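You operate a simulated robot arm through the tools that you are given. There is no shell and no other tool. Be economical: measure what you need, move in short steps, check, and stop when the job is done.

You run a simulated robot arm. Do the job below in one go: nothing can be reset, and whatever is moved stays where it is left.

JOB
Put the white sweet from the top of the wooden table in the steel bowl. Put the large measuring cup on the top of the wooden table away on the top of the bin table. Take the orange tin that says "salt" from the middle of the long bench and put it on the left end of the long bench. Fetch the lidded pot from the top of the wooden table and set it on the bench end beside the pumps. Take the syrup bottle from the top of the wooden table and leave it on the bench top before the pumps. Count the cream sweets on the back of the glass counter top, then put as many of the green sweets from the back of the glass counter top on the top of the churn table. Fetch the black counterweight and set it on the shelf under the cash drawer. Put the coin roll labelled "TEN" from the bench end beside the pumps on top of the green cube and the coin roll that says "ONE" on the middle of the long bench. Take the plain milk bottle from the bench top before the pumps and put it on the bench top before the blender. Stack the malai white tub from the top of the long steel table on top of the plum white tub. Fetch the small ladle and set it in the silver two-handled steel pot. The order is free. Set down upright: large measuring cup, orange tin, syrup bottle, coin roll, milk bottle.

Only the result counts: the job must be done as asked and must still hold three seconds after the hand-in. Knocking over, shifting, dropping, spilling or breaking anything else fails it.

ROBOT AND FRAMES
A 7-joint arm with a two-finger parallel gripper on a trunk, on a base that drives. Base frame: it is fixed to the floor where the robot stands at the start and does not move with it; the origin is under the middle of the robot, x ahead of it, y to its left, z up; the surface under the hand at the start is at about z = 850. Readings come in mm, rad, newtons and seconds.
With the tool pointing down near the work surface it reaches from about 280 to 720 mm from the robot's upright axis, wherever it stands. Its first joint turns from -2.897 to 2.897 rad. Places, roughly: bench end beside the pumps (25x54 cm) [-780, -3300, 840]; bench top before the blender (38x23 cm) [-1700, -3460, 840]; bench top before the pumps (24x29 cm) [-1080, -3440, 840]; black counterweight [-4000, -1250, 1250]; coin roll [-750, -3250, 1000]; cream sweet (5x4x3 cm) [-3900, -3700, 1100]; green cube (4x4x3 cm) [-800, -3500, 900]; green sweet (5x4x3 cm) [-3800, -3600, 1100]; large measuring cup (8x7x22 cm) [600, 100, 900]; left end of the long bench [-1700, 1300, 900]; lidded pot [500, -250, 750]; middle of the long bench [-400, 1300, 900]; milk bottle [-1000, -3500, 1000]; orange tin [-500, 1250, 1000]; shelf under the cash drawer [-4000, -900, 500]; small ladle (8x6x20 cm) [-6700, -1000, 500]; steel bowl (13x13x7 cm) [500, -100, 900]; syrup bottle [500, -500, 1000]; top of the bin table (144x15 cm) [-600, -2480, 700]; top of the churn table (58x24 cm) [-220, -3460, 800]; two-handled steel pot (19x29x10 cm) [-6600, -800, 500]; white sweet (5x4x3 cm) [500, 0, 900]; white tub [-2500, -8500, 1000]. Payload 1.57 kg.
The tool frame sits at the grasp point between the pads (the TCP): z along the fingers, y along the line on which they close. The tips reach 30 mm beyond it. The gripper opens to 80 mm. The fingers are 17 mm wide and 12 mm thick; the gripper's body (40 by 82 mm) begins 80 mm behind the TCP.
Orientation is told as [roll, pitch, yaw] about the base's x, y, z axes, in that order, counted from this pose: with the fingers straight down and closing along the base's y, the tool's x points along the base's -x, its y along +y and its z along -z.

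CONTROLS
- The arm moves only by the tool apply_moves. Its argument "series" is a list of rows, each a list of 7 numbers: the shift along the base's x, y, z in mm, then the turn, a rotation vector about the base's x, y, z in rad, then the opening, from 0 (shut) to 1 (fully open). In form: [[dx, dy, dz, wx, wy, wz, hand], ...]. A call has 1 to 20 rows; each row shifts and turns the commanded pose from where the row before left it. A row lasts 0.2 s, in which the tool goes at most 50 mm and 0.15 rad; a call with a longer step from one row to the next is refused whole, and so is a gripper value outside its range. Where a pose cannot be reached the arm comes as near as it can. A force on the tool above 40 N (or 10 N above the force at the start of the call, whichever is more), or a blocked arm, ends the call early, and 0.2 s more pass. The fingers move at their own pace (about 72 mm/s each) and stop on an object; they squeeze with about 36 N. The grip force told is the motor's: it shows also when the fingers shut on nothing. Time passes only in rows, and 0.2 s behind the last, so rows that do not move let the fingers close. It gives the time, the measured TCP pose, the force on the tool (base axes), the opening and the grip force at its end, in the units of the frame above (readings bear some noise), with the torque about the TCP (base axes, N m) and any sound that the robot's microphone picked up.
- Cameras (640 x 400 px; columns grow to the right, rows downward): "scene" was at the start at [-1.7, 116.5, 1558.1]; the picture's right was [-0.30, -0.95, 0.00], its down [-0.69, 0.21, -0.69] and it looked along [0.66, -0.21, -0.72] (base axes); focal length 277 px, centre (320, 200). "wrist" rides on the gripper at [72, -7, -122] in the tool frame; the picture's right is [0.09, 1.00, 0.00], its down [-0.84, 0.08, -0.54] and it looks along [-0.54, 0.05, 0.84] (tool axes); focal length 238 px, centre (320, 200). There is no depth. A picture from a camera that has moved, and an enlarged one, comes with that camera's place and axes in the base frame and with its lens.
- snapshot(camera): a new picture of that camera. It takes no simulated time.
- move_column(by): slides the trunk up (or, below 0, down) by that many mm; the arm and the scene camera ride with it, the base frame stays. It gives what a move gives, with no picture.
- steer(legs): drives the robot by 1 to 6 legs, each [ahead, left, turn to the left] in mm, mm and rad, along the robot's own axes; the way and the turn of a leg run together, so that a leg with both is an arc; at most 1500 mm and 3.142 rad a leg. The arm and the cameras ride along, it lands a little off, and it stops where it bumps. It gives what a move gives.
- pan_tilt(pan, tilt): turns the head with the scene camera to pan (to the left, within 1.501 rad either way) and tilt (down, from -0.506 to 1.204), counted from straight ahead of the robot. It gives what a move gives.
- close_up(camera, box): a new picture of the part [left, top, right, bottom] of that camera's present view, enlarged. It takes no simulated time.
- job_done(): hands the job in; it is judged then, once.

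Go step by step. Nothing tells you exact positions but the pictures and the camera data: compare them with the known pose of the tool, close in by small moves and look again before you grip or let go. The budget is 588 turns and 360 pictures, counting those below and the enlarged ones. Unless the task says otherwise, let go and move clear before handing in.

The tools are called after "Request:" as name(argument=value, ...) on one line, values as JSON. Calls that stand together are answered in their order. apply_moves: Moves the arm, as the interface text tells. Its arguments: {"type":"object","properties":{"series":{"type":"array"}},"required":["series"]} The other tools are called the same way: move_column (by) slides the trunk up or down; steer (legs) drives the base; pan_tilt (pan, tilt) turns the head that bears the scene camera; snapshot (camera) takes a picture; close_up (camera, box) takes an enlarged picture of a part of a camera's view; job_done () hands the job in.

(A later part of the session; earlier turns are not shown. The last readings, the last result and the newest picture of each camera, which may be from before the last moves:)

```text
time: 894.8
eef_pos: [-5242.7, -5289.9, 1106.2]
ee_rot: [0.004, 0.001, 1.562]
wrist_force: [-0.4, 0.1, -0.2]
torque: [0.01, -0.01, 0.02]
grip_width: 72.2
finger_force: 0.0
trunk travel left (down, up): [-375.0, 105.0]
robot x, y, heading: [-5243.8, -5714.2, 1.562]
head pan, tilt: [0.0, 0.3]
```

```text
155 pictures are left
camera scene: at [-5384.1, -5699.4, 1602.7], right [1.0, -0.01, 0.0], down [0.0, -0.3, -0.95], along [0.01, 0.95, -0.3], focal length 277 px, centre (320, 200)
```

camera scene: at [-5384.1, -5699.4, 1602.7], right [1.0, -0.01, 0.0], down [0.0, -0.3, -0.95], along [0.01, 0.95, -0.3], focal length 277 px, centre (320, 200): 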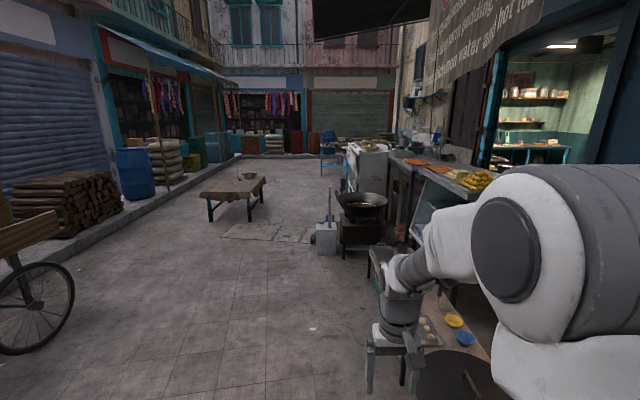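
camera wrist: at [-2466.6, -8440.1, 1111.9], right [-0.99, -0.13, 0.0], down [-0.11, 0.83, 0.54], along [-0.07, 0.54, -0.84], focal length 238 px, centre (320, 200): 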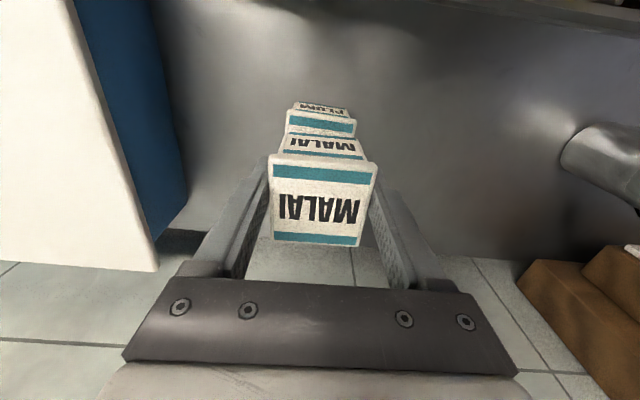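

The low cloth table with pot and ladle is at about (-6700, -1200). I drive up along x≈-5800.

Request:
steer(legs=[[0, 560, 0.008], [1500, 0, 0], [1500, 0, 0], [1400, 0, 0]])

Request:
pan_tilt(pan=0.9, tilt=0.6)

Request:
snapshot(camera="scene")

```text
time: 927.5
eef_pos: [-5860.4, -851.6, 1106.7]
ee_rot: [0.004, 0.002, 1.6]
wrist_force: [0.0, 0.3, 0.0]
torque: [-0.01, 0.04, -0.03]
grip_width: 71.7
finger_force: 0.0
trunk travel left (down, up): [-375.0, 105.0]
robot x, y, heading: [-5846.3, -1276.2, 1.601]
head pan, tilt: [0.0, 0.3]
```

```text
time: 928.7
eef_pos: [-5859.5, -851.0, 1105.9]
ee_rot: [0.005, 0.0, 1.599]
wrist_force: [-0.5, 0.1, 1.3]
torque: [0.0, 0.0, -0.03]
grip_width: 72.0
finger_force: 0.0
trunk travel left (down, up): [-375.0, 105.0]
robot x, y, heading: [-5846.4, -1278.0, 1.598]
head pan, tilt: [0.901, 0.6]
```

```text
154 pictures are left
camera scene: at [-6053.4, -1306.3, 1575.3], right [0.6, 0.8, 0.0], down [0.45, -0.34, -0.83], along [-0.66, 0.5, -0.56], focal length 277 px, centre (320, 200)
```

scene: 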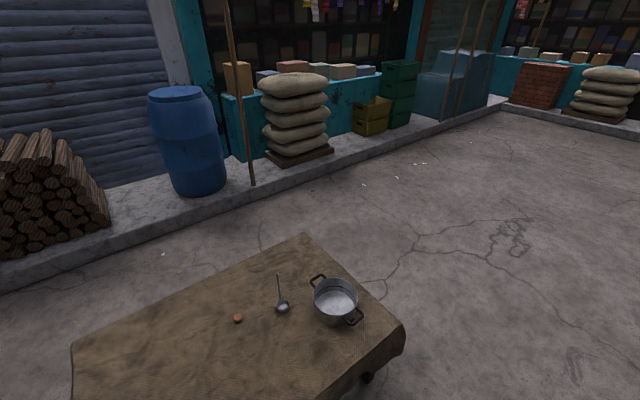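

Request:
close_up(camera="scene", box=[230, 230, 390, 350])

```text
3.33 times, centred on (310, 290) of scene
camera zoom: at [-6053.4, -1306.3, 1575.3], right [0.6, 0.8, 0.0], down [0.45, -0.34, -0.83], along [-0.66, 0.5, -0.56], focal length 925 px, centre (353, -100)
```

zoom: 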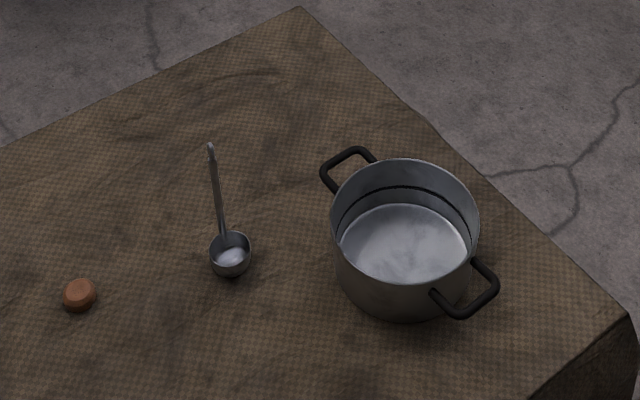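

The small ladle stands at about (-6750, -990) and the pot at (-6615, -797). I turn to face the table, lower the trunk, and approach.

Request:
steer(legs=[[0, 0, 1.54], [0, -330, 0], [220, 0, 0]])

Request:
move_column(by=-370)

Request:
pan_tilt(pan=0.0, tilt=0.7)

Request:
snapshot(camera="scene")

Request:
snapshot(camera="wrist")

```text
time: 938.3
eef_pos: [-6483.1, -933.3, 1107.0]
ee_rot: [0.002, 0.0, 3.114]
wrist_force: [0.1, 0.4, 0.1]
torque: [0.01, 0.0, -0.02]
grip_width: 71.9
finger_force: 0.1
trunk travel left (down, up): [-375.0, 105.0]
robot x, y, heading: [-6058.4, -943.1, 3.117]
head pan, tilt: [0.901, 0.6]
```

```text
time: 941.9
eef_pos: [-6483.3, -933.7, 736.0]
ee_rot: [0.005, 0.002, 3.115]
wrist_force: [-0.1, 0.6, -0.1]
torque: [-0.03, -0.02, -0.04]
grip_width: 71.8
finger_force: 0.1
trunk travel left (down, up): [-5.0, 475.0]
robot x, y, heading: [-6059.7, -943.6, 3.113]
head pan, tilt: [0.901, 0.6]
```

```text
time: 943.1
eef_pos: [-6483.1, -933.0, 736.6]
ee_rot: [0.004, 0.0, 3.116]
wrist_force: [0.0, 0.0, 0.7]
torque: [0.0, 0.04, -0.02]
grip_width: 72.1
finger_force: 0.0
trunk travel left (down, up): [-5.0, 475.0]
robot x, y, heading: [-6056.3, -945.7, 3.114]
head pan, tilt: [0.0, 0.7]
```

```text
152 pictures are left
camera scene: at [-6065.0, -1082.4, 1196.7], right [0.03, 1.0, 0.0], down [0.64, -0.02, -0.77], along [-0.76, 0.02, -0.64], focal length 277 px, centre (320, 200)
```

scene: 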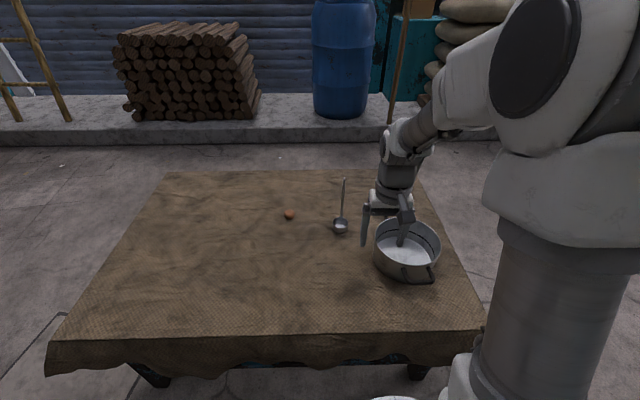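

```text
151 pictures are left
camera wrist: at [-6410.4, -927.6, 857.8], right [0.07, -1.0, 0.0], down [-0.84, -0.05, 0.54], along [-0.54, -0.04, -0.84], focal length 238 px, centre (320, 200)
```

wrist: 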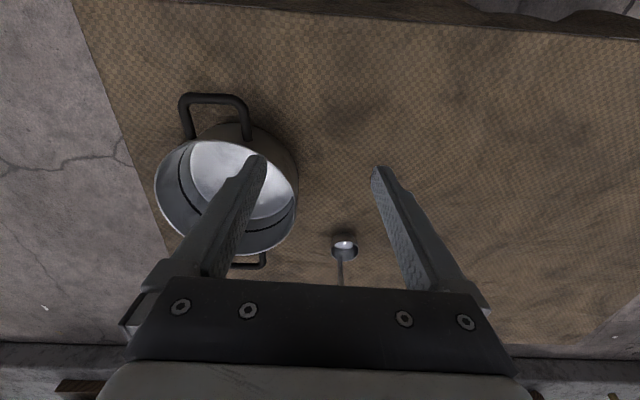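

Request:
apply_moves(series=[[-36, -13, 6, 0, 0, 0, 0.7], [-36, -13, 6, 0, 0, 0, 0.7], [-36, -13, 6, 0, 0, 0, 0.7], [-36, -13, 6, 0, 0, 0, 0.7], [0, -10, 0, 0, 0, 0.025, 0.7], [0, 0, 0, 0, 0, 0, 0.7]])

Request:
snapshot(camera="wrist")

Request:
close_up(camera="scene", box=[290, 160, 390, 260])

```text
time: 944.5
eef_pos: [-6626.3, -996.3, 760.7]
ee_rot: [0.004, 0.0, 3.141]
wrist_force: [0.9, 0.3, 0.6]
torque: [0.01, 0.0, -0.02]
grip_width: 56.0
finger_force: 0.1
trunk travel left (down, up): [-5.0, 475.0]
robot x, y, heading: [-6054.8, -941.3, 3.111]
head pan, tilt: [0.0, 0.7]
```

```text
150 pictures are left
camera wrist: at [-6555.0, -988.2, 882.3], right [0.09, -1.0, 0.0], down [-0.84, -0.08, 0.54], along [-0.54, -0.05, -0.84], focal length 238 px, centre (320, 200)
```

wrist: 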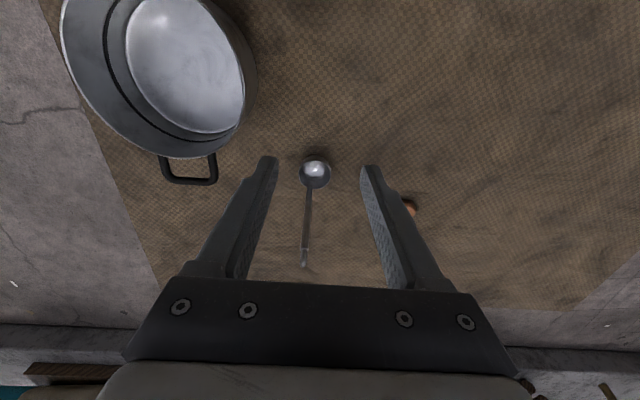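

```text
4.00 times, centred on (340, 210) of scene
camera zoom: at [-6065.0, -1082.3, 1196.6], right [0.03, 1.0, 0.0], down [0.64, -0.02, -0.76], along [-0.76, 0.02, -0.64], focal length 1110 px, centre (240, 160)
```

zoom: 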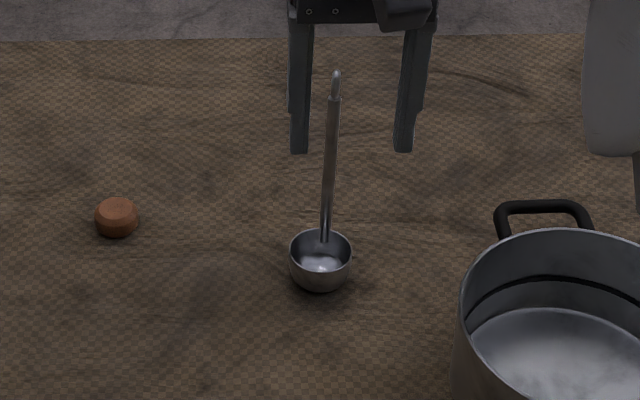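

The ladle's thin rod rises near (-6762, -990), top z≈686. I drive 30 mm closer for reach, then come over the rod.

Request:
steer(legs=[[30, 0, 0]])

Request:
apply_moves(series=[[-35, 2, 0, 0, 0, 0, 0.6], [-35, 2, 0, 0, 0, 0, 0.6], [-35, 2, 0, 0, 0, 0, 0.6], [0, 0, 0, 0, 0, 0, 0.6]])

Request:
snapshot(camera="wrist")

Request:
close_up(camera="scene", box=[290, 150, 390, 250])

```text
time: 945.4
eef_pos: [-6657.3, -994.5, 761.0]
ee_rot: [0.004, -0.001, 3.141]
wrist_force: [-0.8, -0.5, -0.4]
torque: [-0.03, 0.0, -0.02]
grip_width: 55.8
finger_force: 0.1
trunk travel left (down, up): [-5.0, 475.0]
robot x, y, heading: [-6088.0, -944.5, 3.115]
head pan, tilt: [0.0, 0.7]
```

```text
time: 946.4
eef_pos: [-6762.1, -987.0, 761.2]
ee_rot: [0.003, -0.001, 3.139]
wrist_force: [-0.3, 0.1, 0.1]
torque: [-0.01, 0.01, 0.02]
grip_width: 48.0
finger_force: 0.1
trunk travel left (down, up): [-5.0, 475.0]
robot x, y, heading: [-6086.5, -942.9, 3.116]
head pan, tilt: [0.0, 0.7]
```

```text
148 pictures are left
camera wrist: at [-6689.3, -980.4, 881.9], right [0.09, -1.0, 0.0], down [-0.84, -0.07, 0.54], along [-0.54, -0.05, -0.84], focal length 238 px, centre (320, 200)
```

wrist: 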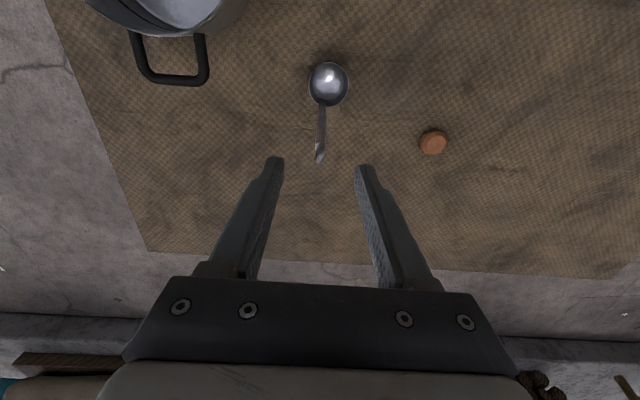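

```text
4.00 times, centred on (340, 200) of scene
camera zoom: at [-6094.9, -1081.6, 1196.7], right [0.03, 1.0, 0.0], down [0.64, -0.02, -0.76], along [-0.76, 0.02, -0.64], focal length 1110 px, centre (240, 200)
```

zoom: 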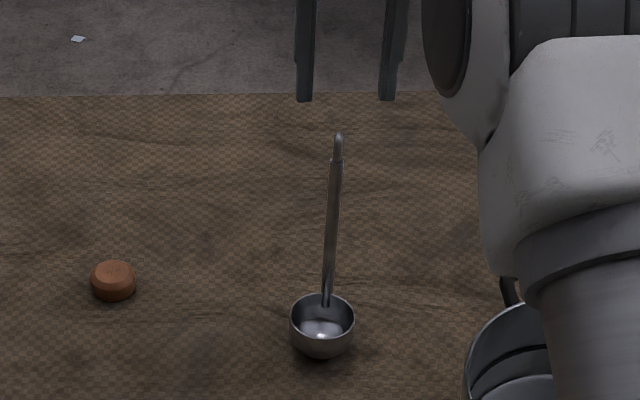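

Request:
apply_moves(series=[[-5, -4, -36, 0, 0, 0, 0.6], [0, 0, -45, 0, 0, 0, 0.6], [0, 0, -40, 0, 0, 0, 0.6], [0, 0, -15, 0, 0, 0, 0.6], [0, 0, 0, 0, 0, 0, 0.6]])

Request:
snapshot(camera="wrist")

Request:
close_up(camera="scene", box=[290, 150, 390, 250])

```text
time: 947.6
eef_pos: [-6768.2, -993.2, 625.1]
ee_rot: [0.0, -0.001, 3.141]
wrist_force: [0.7, -0.2, 1.0]
torque: [0.03, 0.01, 0.02]
grip_width: 48.1
finger_force: 0.0
trunk travel left (down, up): [-5.0, 475.0]
robot x, y, heading: [-6090.5, -943.4, 3.115]
head pan, tilt: [0.0, 0.7]
```

```text
146 pictures are left
camera wrist: at [-6695.7, -985.8, 746.2], right [0.09, -1.0, 0.0], down [-0.84, -0.07, 0.54], along [-0.54, -0.05, -0.84], focal length 238 px, centre (320, 200)
```

wrist: 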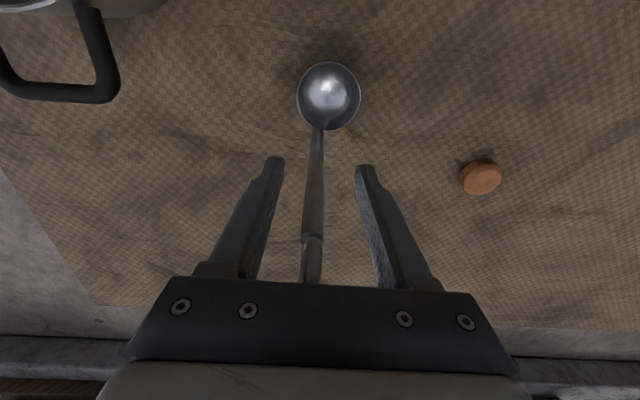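

```text
4.00 times, centred on (340, 200) of scene
camera zoom: at [-6095.0, -1081.6, 1196.7], right [0.03, 1.0, 0.0], down [0.64, -0.02, -0.76], along [-0.76, 0.02, -0.64], focal length 1110 px, centre (240, 200)
```

zoom: 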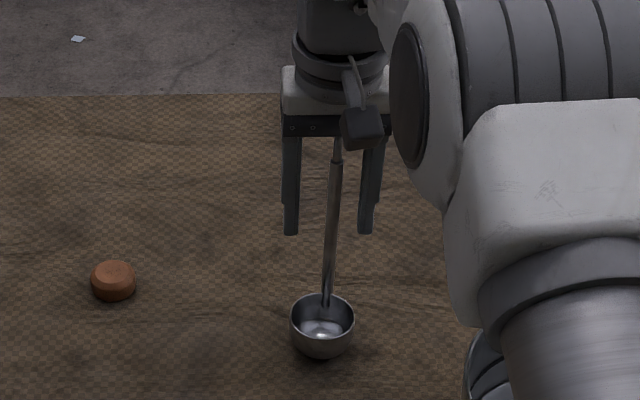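

Request:
apply_moves(series=[[2, 1, 0, 0, 0, 0, 0.3], [0, 0, 0, 0, 0, 0, 0.1], [0, 0, 0, 0, 0, 0, 0], [0, 0, 0, 0, 0, 0, 0]])

Request:
snapshot(camera="wrist")

```text
time: 948.6
eef_pos: [-6765.4, -992.2, 626.2]
ee_rot: [0.004, 0.0, 3.14]
wrist_force: [-0.6, -0.9, -0.1]
torque: [0.01, 0.02, 0.01]
grip_width: 10.3
finger_force: 28.5
trunk travel left (down, up): [-5.0, 475.0]
robot x, y, heading: [-6088.8, -945.4, 3.115]
head pan, tilt: [0.0, 0.7]
```

```text
144 pictures are left
camera wrist: at [-6693.5, -984.6, 746.4], right [0.09, -1.0, 0.0], down [-0.84, -0.07, 0.54], along [-0.54, -0.05, -0.84], focal length 238 px, centre (320, 200)
```

wrist: 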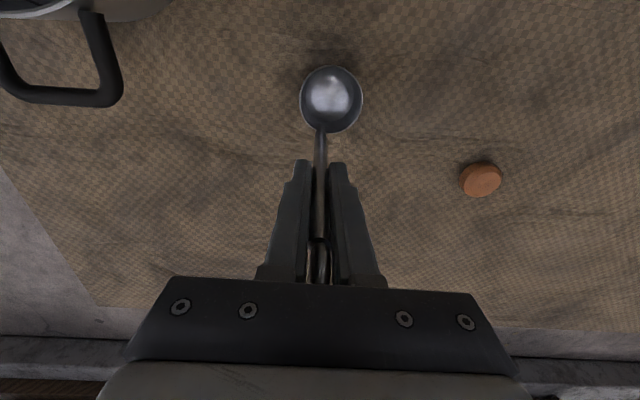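

Rod gripped. I lift straight up and carry it over the pot.

Request:
apply_moves(series=[[0, 0, 6, 0, 0, 0, 0], [0, 0, 20, 0, 0, 0, 0], [0, 0, 40, 0, 0, 0, 0], [0, 0, 45, 0, 0, 0, 0], [0, 0, 45, 0, 0, 0, 0], [0, 0, 10, 0, 0, 0, 0], [0, 0, 0, 0, 0, 0, 0]])

Request:
snapshot(camera="wrist")

Request:
snapshot(camera="scene")

```text
time: 950.2
eef_pos: [-6766.9, -990.9, 793.1]
ee_rot: [0.003, -0.001, 3.141]
wrist_force: [-0.5, 0.7, -1.0]
torque: [-0.03, 0.02, 0.0]
grip_width: 10.7
finger_force: 29.3
trunk travel left (down, up): [-5.0, 475.0]
robot x, y, heading: [-6088.1, -941.9, 3.112]
head pan, tilt: [0.0, 0.7]
```

```text
143 pictures are left
camera wrist: at [-6693.8, -983.3, 914.5], right [0.09, -1.0, 0.0], down [-0.84, -0.07, 0.54], along [-0.54, -0.05, -0.84], focal length 238 px, centre (320, 200)
```

wrist: 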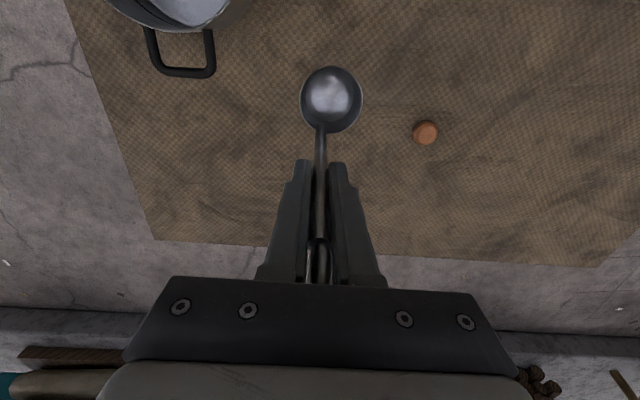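

```text
142 pictures are left
camera scene: at [-6095.0, -1081.6, 1196.7], right [0.03, 1.0, 0.0], down [0.64, -0.02, -0.76], along [-0.76, 0.02, -0.64], focal length 277 px, centre (320, 200)
```

scene: 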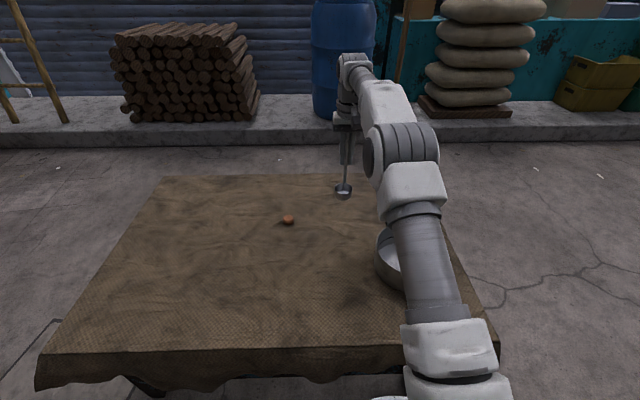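

Request:
apply_moves(series=[[22, 32, 0, 0, 0, 0, 0], [22, 32, 0, 0, 0, 0, 0], [22, 32, 0, 0, 0, 0, 0], [21, 32, 0, 0, 0, 0, 0], [21, 32, 0, 0, 0, 0, 0], [21, 32, 0, 0, 0, 0, 0], [0, 0, 0, 0, 0, 0, 0]])

Request:
snapshot(camera="wrist")

Request:
snapshot(camera="scene")

```text
time: 951.8
eef_pos: [-6636.7, -796.6, 790.2]
ee_rot: [0.003, 0.001, 3.139]
wrist_force: [-1.3, -0.5, -0.4]
torque: [0.0, 0.0, 0.0]
grip_width: 10.6
finger_force: 28.7
trunk travel left (down, up): [-5.0, 475.0]
robot x, y, heading: [-6087.9, -943.1, 3.116]
head pan, tilt: [0.0, 0.7]
```

```text
141 pictures are left
camera wrist: at [-6563.8, -789.3, 911.1], right [0.09, -1.0, 0.0], down [-0.84, -0.07, 0.54], along [-0.54, -0.05, -0.84], focal length 238 px, centre (320, 200)
```

wrist: 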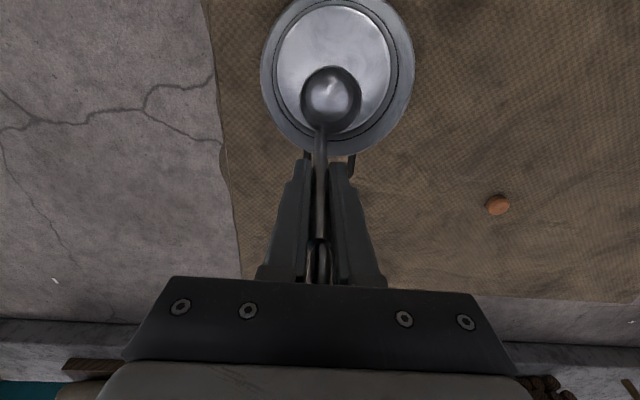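

```text
140 pictures are left
camera scene: at [-6095.0, -1081.6, 1196.6], right [0.03, 1.0, 0.0], down [0.64, -0.02, -0.76], along [-0.76, 0.02, -0.64], focal length 277 px, centre (320, 200)
```

scene: 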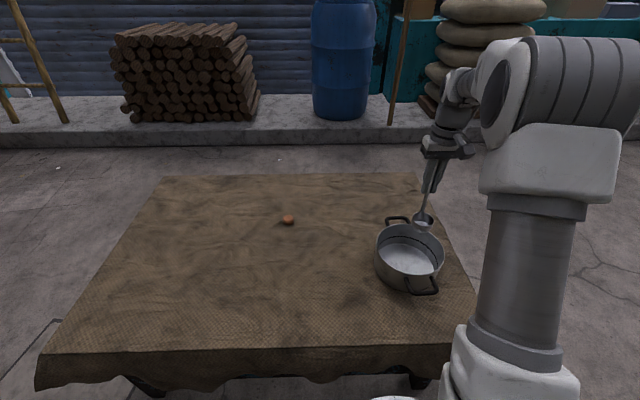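

Request:
apply_moves(series=[[9, -13, 0, 0, 0, 0, 0], [0, 0, -45, 0, 0, 0, 0], [0, 0, -45, 0, 0, 0, 0], [0, 0, -45, 0, 0, 0, 0], [0, 0, -8, 0, 0, 0, 0], [0, 0, 0, 0, 0, 0, 0]])

Request:
snapshot(camera="wrist")

Request:
close_up(camera="scene", box=[350, 160, 500, 310])

```text
time: 953.2
eef_pos: [-6627.8, -812.3, 648.7]
ee_rot: [0.004, 0.001, 3.141]
wrist_force: [0.6, 0.5, -0.6]
torque: [0.03, 0.02, 0.01]
grip_width: 10.4
finger_force: 28.6
trunk travel left (down, up): [-5.0, 475.0]
robot x, y, heading: [-6090.0, -939.8, 3.115]
head pan, tilt: [0.0, 0.7]
```

```text
139 pictures are left
camera wrist: at [-6555.1, -804.9, 768.8], right [0.09, -1.0, 0.0], down [-0.84, -0.07, 0.54], along [-0.54, -0.05, -0.84], focal length 238 px, centre (320, 200)
```

wrist: 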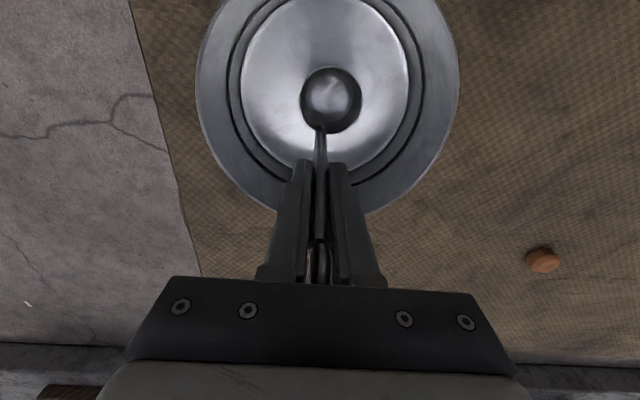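

```text
2.67 times, centred on (425, 235) of scene
camera zoom: at [-6095.0, -1081.5, 1196.6], right [0.03, 1.0, 0.0], down [0.64, -0.02, -0.76], along [-0.76, 0.02, -0.64], focal length 740 px, centre (40, 107)
```

zoom: 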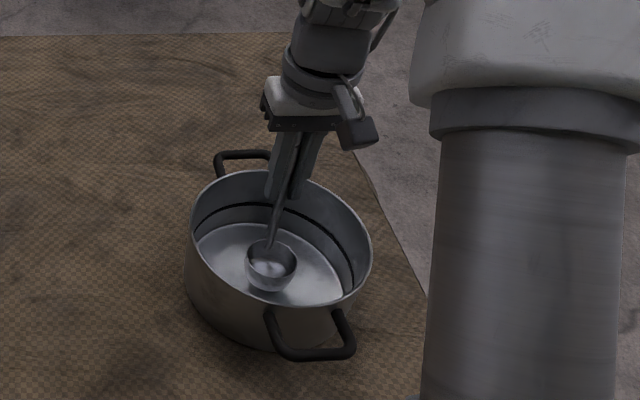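

The ladle is nicely inside. I lower till it rests on the pot floor.

Request:
apply_moves(series=[[0, 0, -6, 0, 0, 0, 0], [0, 0, -3, 0, 0, 0, 0], [0, 0, -3, 0, 0, 0, 0], [0, 0, -2, 0, 0, 0, 0], [0, 0, -2, 0, 0, 0, 0], [0, 0, -2, 0, 0, 0, 0], [0, 0, 0, 0, 0, 0, 0]])

```text
time: 954.8
eef_pos: [-6627.0, -811.7, 629.4]
ee_rot: [0.002, 0.002, 3.139]
wrist_force: [0.5, -0.2, 1.3]
torque: [-0.05, -0.07, 0.02]
grip_width: 10.5
finger_force: 28.2
trunk travel left (down, up): [-5.0, 475.0]
robot x, y, heading: [-6087.0, -941.5, 3.117]
head pan, tilt: [0.0, 0.7]
```

Request:
apply_moves(series=[[0, 0, -1.5, 0, 0, 0, 0], [0, 0, 0, 0, 0, 0, 0.2], [0, 0, 0, 0, 0, 0, 0.4], [0, 0, 0, 0, 0, 0, 0.5], [0, 0, 20, 0, 0, 0, 0.5], [0, 0, 40, 0, 0, 0, 0.5], [0, 0, 45, 0, 0, 0, 0.5], [0, 0, 40, 0, 0, 0, 0.5], [0, 0, 0, 0, 0, 0, 0.5]])

Request:
snapshot(camera="wrist")

Request:
close_up(camera="scene", box=[350, 160, 500, 310])

```text
time: 956.8
eef_pos: [-6625.8, -813.2, 771.8]
ee_rot: [0.004, 0.0, 3.141]
wrist_force: [0.3, 0.0, 0.2]
torque: [-0.02, 0.02, 0.02]
grip_width: 39.9
finger_force: 0.0
trunk travel left (down, up): [-5.0, 475.0]
robot x, y, heading: [-6087.7, -943.6, 3.117]
head pan, tilt: [0.0, 0.7]
```

```text
137 pictures are left
camera wrist: at [-6553.3, -805.9, 893.9], right [0.09, -1.0, 0.0], down [-0.84, -0.07, 0.54], along [-0.54, -0.05, -0.84], focal length 238 px, centre (320, 200)
```

wrist: 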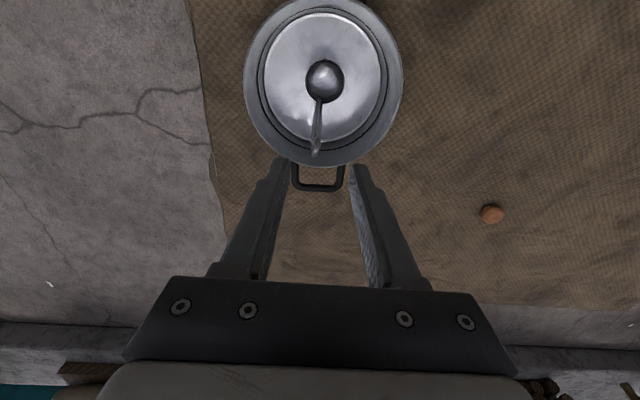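

```text
2.67 times, centred on (425, 235) of scene
camera zoom: at [-6095.0, -1081.6, 1196.6], right [0.03, 1.0, 0.0], down [0.64, -0.02, -0.76], along [-0.76, 0.02, -0.64], focal length 740 px, centre (40, 107)
```

zoom: 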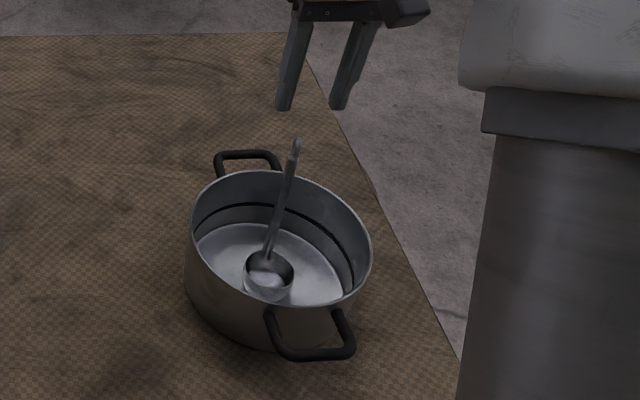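

The ladle is in the pot. Last job: the counterweight. I raise the trunk, back away and drive round to the inner aisle.

Request:
move_column(by=370)

Request:
apply_moves(series=[[45, 0, 0, 0, 0, 0, 0.5], [45, -20, 0, 0, 0, 0, 0.5], [45, -20, 0, 0, 0, 0, 0.5], [30, -20, 0, 0, 0, 0, 0.5]])

Request:
steer(legs=[[-280, 0, 0], [0, 0, -1.546], [-1500, 0, 0], [-1500, 0, 0], [-1450, 0, 0]])

```text
time: 960.4
eef_pos: [-6625.4, -813.9, 1143.1]
ee_rot: [0.003, 0.0, 3.14]
wrist_force: [0.4, -0.1, 0.4]
torque: [0.02, -0.01, -0.02]
grip_width: 40.0
finger_force: 0.2
trunk travel left (down, up): [-375.0, 105.0]
robot x, y, heading: [-6087.3, -943.3, 3.116]
head pan, tilt: [0.0, 0.7]
```

```text
time: 961.4
eef_pos: [-6460.6, -875.4, 1145.8]
ee_rot: [0.002, 0.001, 3.139]
wrist_force: [-0.3, 0.7, 0.3]
torque: [0.02, -0.01, 0.0]
grip_width: 40.0
finger_force: 0.1
trunk travel left (down, up): [-375.0, 105.0]
robot x, y, heading: [-6087.5, -941.7, 3.118]
head pan, tilt: [0.0, 0.7]
```

```text
time: 975.9
eef_pos: [-5737.9, -1807.4, 1145.5]
ee_rot: [0.002, 0.0, 1.648]
wrist_force: [-0.8, 0.4, 0.5]
torque: [-0.03, -0.01, 0.01]
grip_width: 40.1
finger_force: 0.0
trunk travel left (down, up): [-375.0, 105.0]
robot x, y, heading: [-5774.9, -2187.4, 1.623]
head pan, tilt: [0.0, 0.7]
stopped in leg 3: the robot was blocked; the commanded pose is now the measured one
```

Blocked while backing. I look to the right side to see what's near.

Request:
pan_tilt(pan=-1.5, tilt=0.8)

Request:
snapshot(camera="scene")

```text
time: 977.5
eef_pos: [-5737.1, -1807.6, 1146.2]
ee_rot: [0.002, -0.002, 1.647]
wrist_force: [0.9, 0.6, 0.9]
torque: [0.06, -0.01, -0.04]
grip_width: 39.8
finger_force: 0.0
trunk travel left (down, up): [-375.0, 105.0]
robot x, y, heading: [-5778.5, -2181.1, 1.623]
head pan, tilt: [-1.499, 0.799]
```

```text
135 pictures are left
camera scene: at [-5830.2, -2261.5, 1558.4], right [0.12, -0.99, 0.0], down [-0.71, -0.09, -0.7], along [0.69, 0.09, -0.72], focal length 277 px, centre (320, 200)
```

scene: 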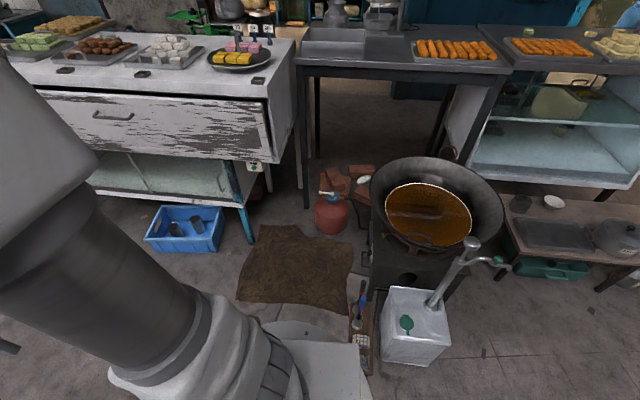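

I touched a tool tray by the oil tin. I move forward off it, strafe well left, then back down the street.

Request:
steer(legs=[[60, 0, 0], [0, 330, -0.052]])

Request:
pan_tilt(pan=-1.5, tilt=0.8)

Request:
snapshot(camera="scene")

```text
time: 981.2
eef_pos: [-6047.9, -1759.0, 1146.6]
ee_rot: [0.002, 0.0, 1.598]
wrist_force: [0.2, -0.3, 0.5]
torque: [0.01, -0.02, -0.01]
grip_width: 40.1
finger_force: 0.1
trunk travel left (down, up): [-375.0, 105.0]
robot x, y, heading: [-6106.7, -2132.5, 1.573]
head pan, tilt: [-1.499, 0.799]
```

```text
time: 981.8
eef_pos: [-6047.8, -1759.5, 1145.6]
ee_rot: [0.001, 0.0, 1.596]
wrist_force: [0.6, 0.0, 0.4]
torque: [0.0, -0.01, 0.02]
grip_width: 40.1
finger_force: 0.0
trunk travel left (down, up): [-375.0, 105.0]
robot x, y, heading: [-6101.1, -2138.2, 1.574]
head pan, tilt: [-1.499, 0.799]
```

```text
134 pictures are left
camera scene: at [-6163.1, -2208.4, 1558.4], right [0.07, -1.0, 0.0], down [-0.71, -0.05, -0.7], along [0.7, 0.05, -0.72], focal length 277 px, centre (320, 200)
```

scene: 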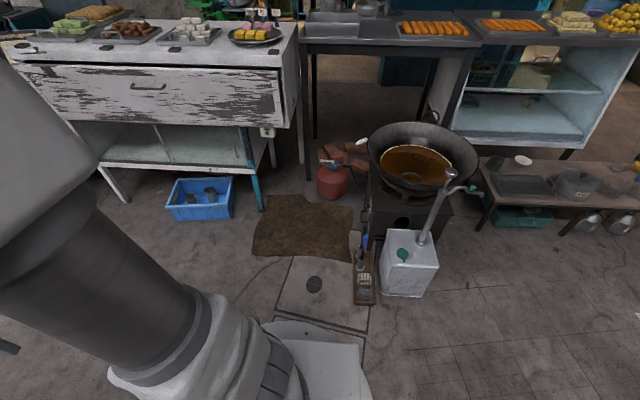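

Request:
steer(legs=[[-1500, 0, 0], [-1500, 0, 0], [-330, 0, 0]])

```text
time: 1003.9
eef_pos: [-6082.4, -5129.2, 1145.6]
ee_rot: [0.002, 0.001, 1.556]
wrist_force: [0.2, 1.0, -0.3]
torque: [0.03, 0.0, 0.03]
grip_width: 40.1
finger_force: 0.1
trunk travel left (down, up): [-375.0, 105.0]
robot x, y, heading: [-6151.2, -5503.2, 1.532]
head pan, tilt: [-1.499, 0.799]
```

Request:
steer(legs=[[0, 0, 0.04], [0, -1500, 0], [0, -1500, 0], [0, -130, 0]])

Request:
steer(legs=[[1500, 0, 0], [1500, 0, 0], [1100, 0, 0]])

Request:
pan_tilt(pan=1.0, tilt=0.45)

Request:
snapshot(camera="scene")

```text
time: 1027.5
eef_pos: [-3014.6, -5109.6, 1145.4]
ee_rot: [0.001, -0.001, 1.602]
wrist_force: [-0.7, 0.1, -0.2]
torque: [0.02, -0.03, 0.01]
grip_width: 39.7
finger_force: 0.0
trunk travel left (down, up): [-375.0, 105.0]
robot x, y, heading: [-3074.6, -5484.0, 1.575]
head pan, tilt: [-1.499, 0.799]
```

```text
time: 1054.0
eef_pos: [-2982.0, -1009.0, 1146.8]
ee_rot: [0.003, 0.0, 1.581]
wrist_force: [-0.2, -0.3, 0.7]
torque: [-0.01, 0.01, 0.0]
grip_width: 40.0
finger_force: 0.2
trunk travel left (down, up): [-375.0, 105.0]
robot x, y, heading: [-3043.3, -1383.7, 1.563]
head pan, tilt: [-1.499, 0.799]
```

```text
time: 1056.3
eef_pos: [-2981.9, -1008.8, 1145.4]
ee_rot: [0.002, -0.001, 1.58]
wrist_force: [-0.2, 0.5, -0.1]
torque: [-0.01, -0.01, 0.01]
grip_width: 40.0
finger_force: 0.1
trunk travel left (down, up): [-375.0, 105.0]
robot x, y, heading: [-3045.5, -1384.7, 1.556]
head pan, tilt: [1.0, 0.45]
```

```text
133 pictures are left
camera scene: at [-3261.8, -1410.0, 1588.8], right [0.55, 0.83, 0.0], down [0.36, -0.24, -0.9], along [-0.75, 0.5, -0.44], focal length 277 px, centre (320, 200)
```

scene: 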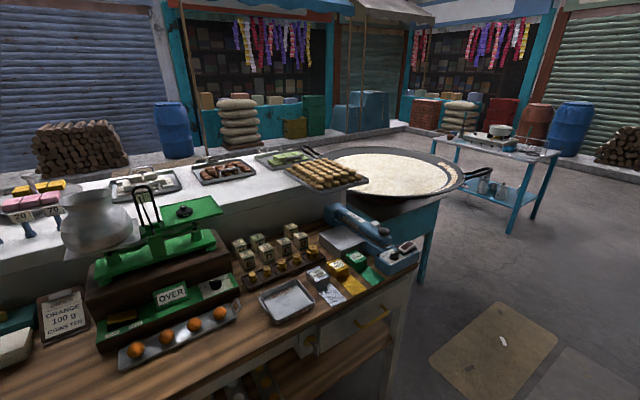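

I see the green scale with the black disc weight on its pan. I turn to face the table, raise the trunk, and look squarely.

Request:
move_column(by=100)

Request:
steer(legs=[[0, 0, 1.58], [0, -100, 0], [150, 0, 0]])

Request:
pan_tilt(pan=0.0, tilt=0.5)

Request:
snapshot(camera="scene")

Request:
snapshot(camera="wrist")

```text
time: 1057.6
eef_pos: [-2982.1, -1009.1, 1246.3]
ee_rot: [0.002, 0.0, 1.58]
wrist_force: [-0.2, -0.2, 0.5]
torque: [0.03, 0.0, -0.03]
grip_width: 40.1
finger_force: 0.0
trunk travel left (down, up): [-475.0, 5.0]
robot x, y, heading: [-3043.8, -1384.8, 1.553]
head pan, tilt: [1.0, 0.45]
```

```text
time: 1065.5
eef_pos: [-3571.7, -1226.9, 1245.7]
ee_rot: [0.001, 0.001, -3.115]
wrist_force: [-0.3, -0.3, 0.6]
torque: [0.0, 0.02, -0.01]
grip_width: 40.0
finger_force: 0.0
trunk travel left (down, up): [-475.0, 5.0]
robot x, y, heading: [-3195.1, -1288.0, -3.141]
head pan, tilt: [1.0, 0.45]
```

```text
time: 1066.7
eef_pos: [-3570.5, -1225.7, 1245.3]
ee_rot: [0.003, 0.0, -3.117]
wrist_force: [0.0, -0.1, -0.2]
torque: [0.0, -0.01, -0.01]
grip_width: 39.7
finger_force: 0.0
trunk travel left (down, up): [-475.0, 5.0]
robot x, y, heading: [-3195.0, -1281.8, -3.14]
head pan, tilt: [0.0, 0.499]
```

```text
132 pictures are left
camera scene: at [-3204.7, -1423.4, 1684.4], right [0.0, 1.0, 0.0], down [0.48, 0.0, -0.88], along [-0.88, 0.0, -0.48], focal length 277 px, centre (320, 200)
```

scene: 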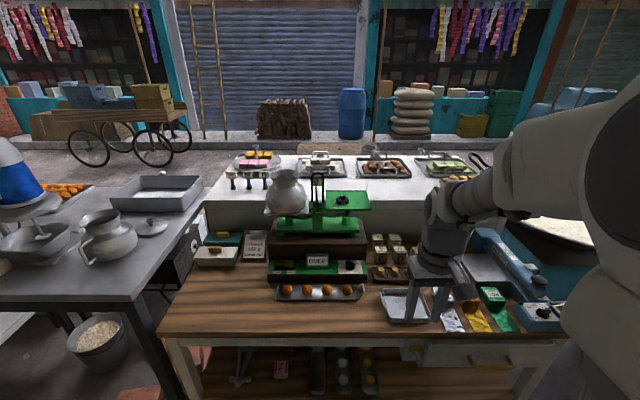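

```text
131 pictures are left
camera wrist: at [-3498.6, -1217.5, 1367.0], right [0.12, -0.99, 0.0], down [-0.83, -0.1, 0.54], along [-0.54, -0.07, -0.84], focal length 238 px, centre (320, 200)
```

wrist: 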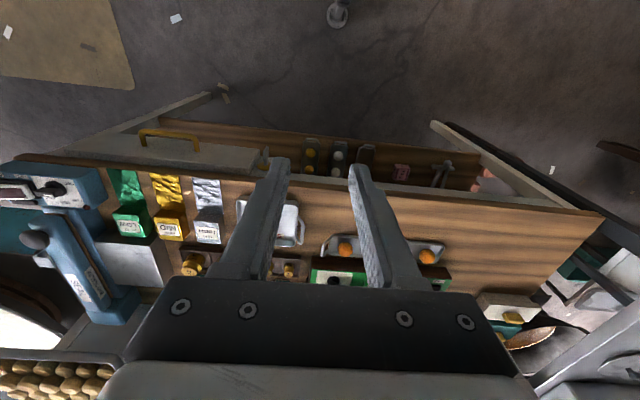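

Request:
close_up(camera="scene", box=[240, 160, 420, 300])

Request:
close_up(camera="scene", box=[160, 300, 560, 400])

```text
2.86 times, centred on (330, 230) of scene
camera zoom: at [-3204.7, -1423.4, 1684.4], right [0.0, 1.0, 0.0], down [0.48, 0.0, -0.88], along [-0.88, 0.0, -0.48], focal length 793 px, centre (291, 114)
```

zoom: 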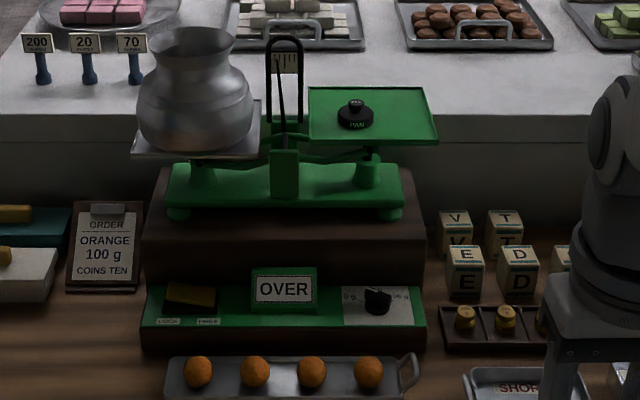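

```text
1.60 times, centred on (360, 350) of scene
camera zoom: at [-3204.7, -1423.4, 1684.4], right [0.0, 1.0, 0.0], down [0.48, 0.0, -0.88], along [-0.88, 0.0, -0.48], focal length 444 px, centre (256, -40)
```

zoom: 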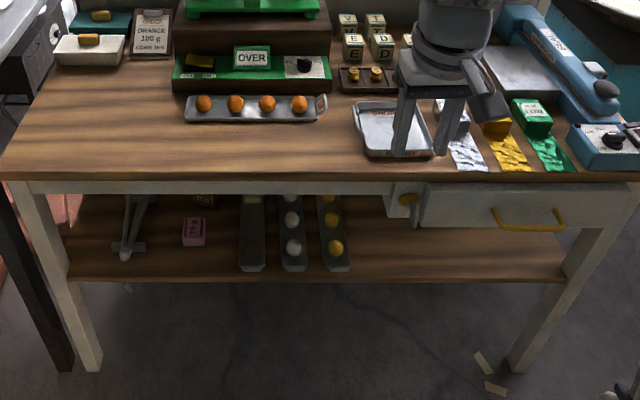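

The black disc weight sits on the scale's right pan (z≈1220); the free shelf lies under the yellow-handled drawer. I'll use a nearly horizontal hand (tilt ~70°) for both. First tilt the hand in free space.

Request:
apply_moves(series=[[0, 0, 0, 0, 0.136, 0, 0.8], [0, 0, 0, 0, 0.136, 0, 0.8], [0, 0, 0, 0, 0.136, 0, 0.8], [0, 0, 0, 0, 0.136, 0, 0.8], [0, 0, 0, 0, 0.136, 0, 0.8], [0, 0, 0, 0, 0.136, 0, 0.8], [0, 0, 0, 0, 0.136, 0, 0.8], [0, 0, 0, 0, 0.136, 0, 0.8], [0, 0, 0, 0, 0.132, 0, 0.8], [0, 0, 0, 0, 0, -0.026, 0.8]])

Request:
snapshot(camera="wrist")

Request:
snapshot(camera="scene")

```text
time: 1068.9
eef_pos: [-3665.5, -1194.2, 1300.4]
ee_rot: [-0.066, -1.221, -3.095]
wrist_force: [0.0, 0.4, 0.8]
torque: [-0.01, -0.02, -0.01]
grip_width: 63.7
finger_force: 0.1
out of reach, approached as far as the arm can: row 5, 6, 7, 8, 9
trunk travel left (down, up): [-475.0, 5.0]
robot x, y, heading: [-3194.3, -1282.2, -3.137]
head pan, tilt: [0.0, 0.499]
```

```text
128 pictures are left
camera wrist: at [-3526.3, -1188.7, 1273.5], right [0.02, -0.99, -0.11], down [0.22, -0.1, 0.97], along [-0.98, -0.04, 0.22], focal length 238 px, centre (320, 200)
```

wrist: 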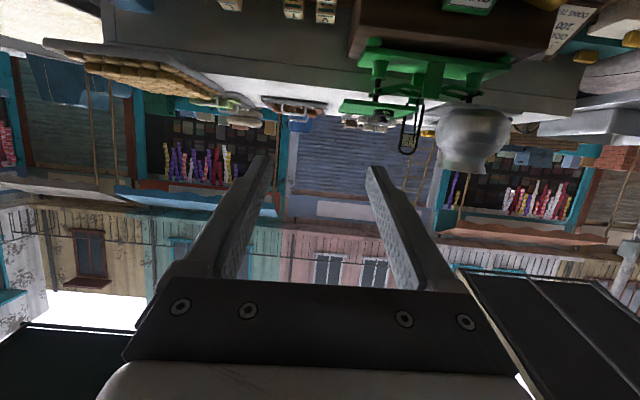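

```text
127 pictures are left
camera scene: at [-3204.5, -1423.1, 1684.4], right [0.0, 1.0, 0.0], down [0.48, 0.0, -0.88], along [-0.88, 0.0, -0.48], focal length 277 px, centre (320, 200)
```

scene: 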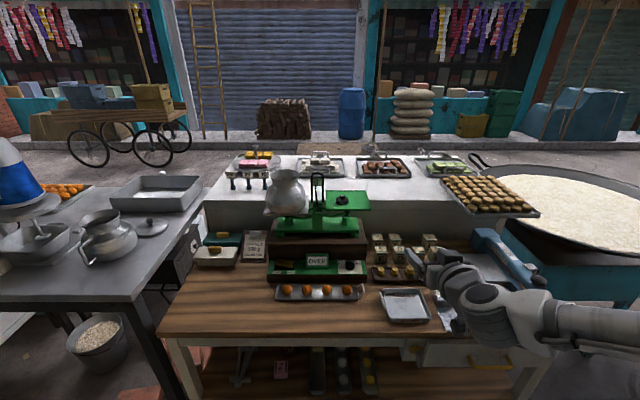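

The camera ends up beneath the hand this way, so I roll the hand 180° about its axis (camera on top). I extend a little first for reach.

Request:
apply_moves(series=[[-45, 0, 10, 0, 0, 0, 0.8], [-45, 0, 10, 0, 0, 0, 0.8], [-45, 0, 10, 0, 0, 0, 0.8], [-45, 0, 10, 0, 0, 0, 0.8], [-45, 0, 10, 0, 0, 0, 0.8], [0, 0, 0, 0, 0, 0, 0.8]])

```text
time: 1070.3
eef_pos: [-3889.0, -1193.7, 1349.4]
ee_rot: [-0.069, -1.219, -3.091]
wrist_force: [-0.6, 0.2, -0.9]
torque: [0.02, -0.01, 0.01]
grip_width: 63.9
finger_force: 0.1
trunk travel left (down, up): [-475.0, 5.0]
robot x, y, heading: [-3193.4, -1288.4, -3.139]
head pan, tilt: [0.0, 0.499]
```

Request:
apply_moves(series=[[0, 0, 0, 0.134, 0, 0.049, 0.8], [0, 0, 0, 0.134, 0, 0.049, 0.8], [0, 0, 0, 0.134, 0, 0.049, 0.8], [0, 0, 0, 0.134, 0, 0.049, 0.8], [0, 0, 0, 0.134, 0, 0.049, 0.8], [0, 0, 0, 0.134, 0, 0.049, 0.8], [0, 0, 0, 0.134, 0, 0.049, 0.8], [0, 0, 0, 0.134, 0, 0.049, 0.8], [0, 0, 0, 0.134, 0, 0.049, 0.8], [0, 0, 0, 0.134, 0, 0.049, 0.8], [0, 0, 0, 0.134, 0, 0.049, 0.8]])

Request:
apply_moves(series=[[0, 0, 0, 0.134, 0, 0.049, 0.8], [0, 0, 0, 0.134, 0, 0.049, 0.8], [0, 0, 0, 0.134, 0, 0.049, 0.8], [0, 0, 0, 0.134, 0, 0.049, 0.8], [0, 0, 0, 0.134, 0, 0.049, 0.8], [0, 0, 0, 0.134, 0, 0.049, 0.8], [0, 0, 0, 0.134, 0, 0.049, 0.8], [0, 0, 0, 0.134, 0, 0.049, 0.8], [0, 0, 0, 0.134, 0, 0.049, 0.8], [0, 0, 0, 0.134, 0, 0.049, 0.8], [0, 0, 0, 0.134, 0, 0.049, 0.8], [0, 0, 0, 0, 0, 0, 0.8]])

Request:
snapshot(camera="wrist")

```text
time: 1072.7
eef_pos: [-3889.6, -1195.5, 1350.4]
ee_rot: [-1.242, 0.018, -1.564]
wrist_force: [-0.4, 0.5, -0.4]
torque: [0.03, 0.02, -0.01]
grip_width: 64.1
finger_force: 0.1
trunk travel left (down, up): [-475.0, 5.0]
robot x, y, heading: [-3194.9, -1283.9, -3.138]
head pan, tilt: [0.0, 0.499]
```

```text
time: 1075.3
eef_pos: [-3879.7, -1175.7, 1364.5]
ee_rot: [0.005, 1.217, 0.042]
wrist_force: [0.0, 0.6, 0.1]
torque: [-0.02, 0.01, 0.01]
grip_width: 63.9
finger_force: 0.0
out of reach, approached as far as the arm can: row 10, 11
trunk travel left (down, up): [-475.0, 5.0]
robot x, y, heading: [-3192.0, -1286.1, -3.139]
head pan, tilt: [0.0, 0.499]
```

```text
126 pictures are left
camera wrist: at [-3790.0, -1178.1, 1472.7], right [-0.07, 0.99, 0.09], down [0.8, 0.11, -0.6], along [-0.6, 0.03, -0.8], focal length 238 px, centre (320, 200)
```

wrist: 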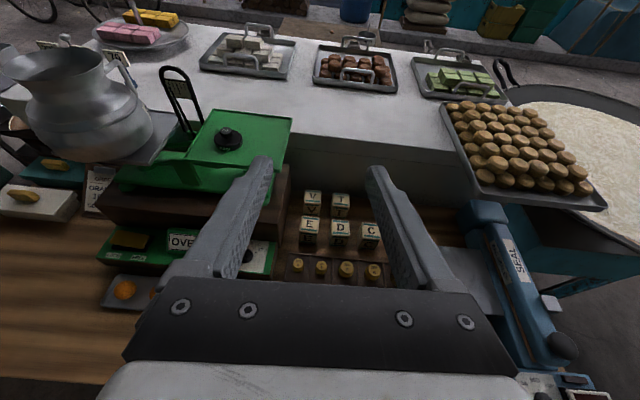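

Camera on top now. The disc is at about (-4118, -1338), pan z≈1180. I drive 210 mm closer.

Request:
steer(legs=[[205, 0, 0]])

Request:
apply_moves(series=[[20, -40, 0, 0, 0, 0, 0.9], [20, -40, 0, 0, 0, -0.02, 0.9], [10, -40, 0, 0, 0, -0.02, 0.9], [0, -38, 0, 0, 0, 0, 0.9], [0, 0, -30, 0, 0, 0, 0.9], [0, 0, -30, 0, 0, 0, 0.9], [0, 0, 0, 0, 0, 0, 0.9]])

Request:
snapshot(camera="wrist")

Request:
snapshot(camera="scene")

```text
time: 1077.3
eef_pos: [-4083.7, -1177.0, 1362.3]
ee_rot: [-0.001, 1.216, 0.041]
wrist_force: [-0.8, 0.3, -0.2]
torque: [-0.02, 0.01, -0.03]
grip_width: 64.1
finger_force: 0.1
trunk travel left (down, up): [-475.0, 5.0]
robot x, y, heading: [-3397.5, -1283.0, -3.137]
head pan, tilt: [0.0, 0.499]
```

```text
time: 1078.9
eef_pos: [-3966.2, -1242.7, 1371.6]
ee_rot: [-0.013, 1.214, -0.004]
wrist_force: [0.1, 0.0, -0.7]
torque: [0.01, 0.01, 0.0]
grip_width: 72.0
finger_force: 0.0
out of reach, approached as far as the arm can: row 1, 2, 3, 4, 5, 6
trunk travel left (down, up): [-475.0, 5.0]
robot x, y, heading: [-3398.1, -1280.7, -3.136]
head pan, tilt: [0.0, 0.499]
```

```text
125 pictures are left
camera wrist: at [-3876.9, -1247.6, 1480.2], right [-0.04, 1.0, 0.08], down [0.8, 0.08, -0.6], along [-0.6, 0.04, -0.8], focal length 238 px, centre (320, 200)
```

wrist: 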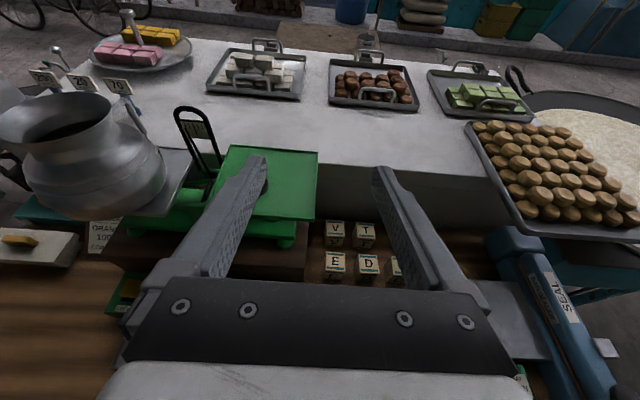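

```text
124 pictures are left
camera scene: at [-3406.6, -1424.1, 1684.4], right [-0.01, 1.0, 0.0], down [0.48, 0.0, -0.88], along [-0.88, 0.0, -0.48], focal length 277 px, centre (320, 200)
```

scene: 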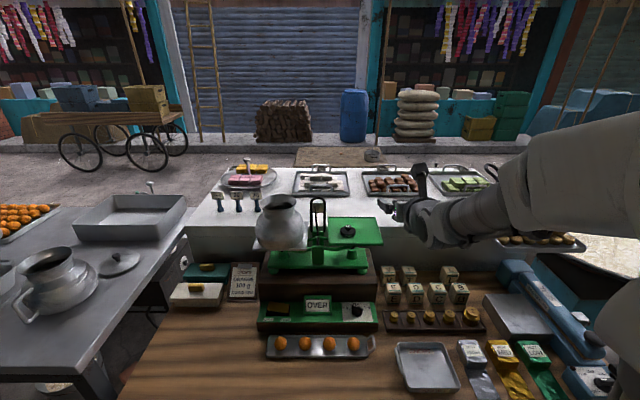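

The tilted pose needs more extension. I lower the trunk 150 mm so the target sits relatively higher, then approach from the front of the pan.

Request:
move_column(by=-150)

Request:
apply_moves(series=[[-20, 0, 10, 0, 0, 0, 0.9], [-15, 0, 10, 0, 0, 0, 0.9], [0, 0, 0, 0, 0, 0, 0.9]])

```text
time: 1080.6
eef_pos: [-3968.0, -1243.2, 1221.0]
ee_rot: [-0.01, 1.215, -0.004]
wrist_force: [0.4, 0.4, -0.2]
torque: [-0.02, 0.02, 0.02]
grip_width: 72.1
finger_force: 0.1
trunk travel left (down, up): [-325.0, 155.0]
robot x, y, heading: [-3395.4, -1283.9, -3.136]
head pan, tilt: [0.0, 0.499]
```

```text
time: 1081.4
eef_pos: [-3999.6, -1239.6, 1244.4]
ee_rot: [-0.022, 1.213, -0.007]
wrist_force: [0.9, 0.1, 1.1]
torque: [0.03, -0.03, 0.02]
grip_width: 71.9
finger_force: 0.1
out of reach, approached as far as the arm can: row 2
trunk travel left (down, up): [-325.0, 155.0]
robot x, y, heading: [-3396.8, -1285.8, -3.134]
head pan, tilt: [0.0, 0.499]
```

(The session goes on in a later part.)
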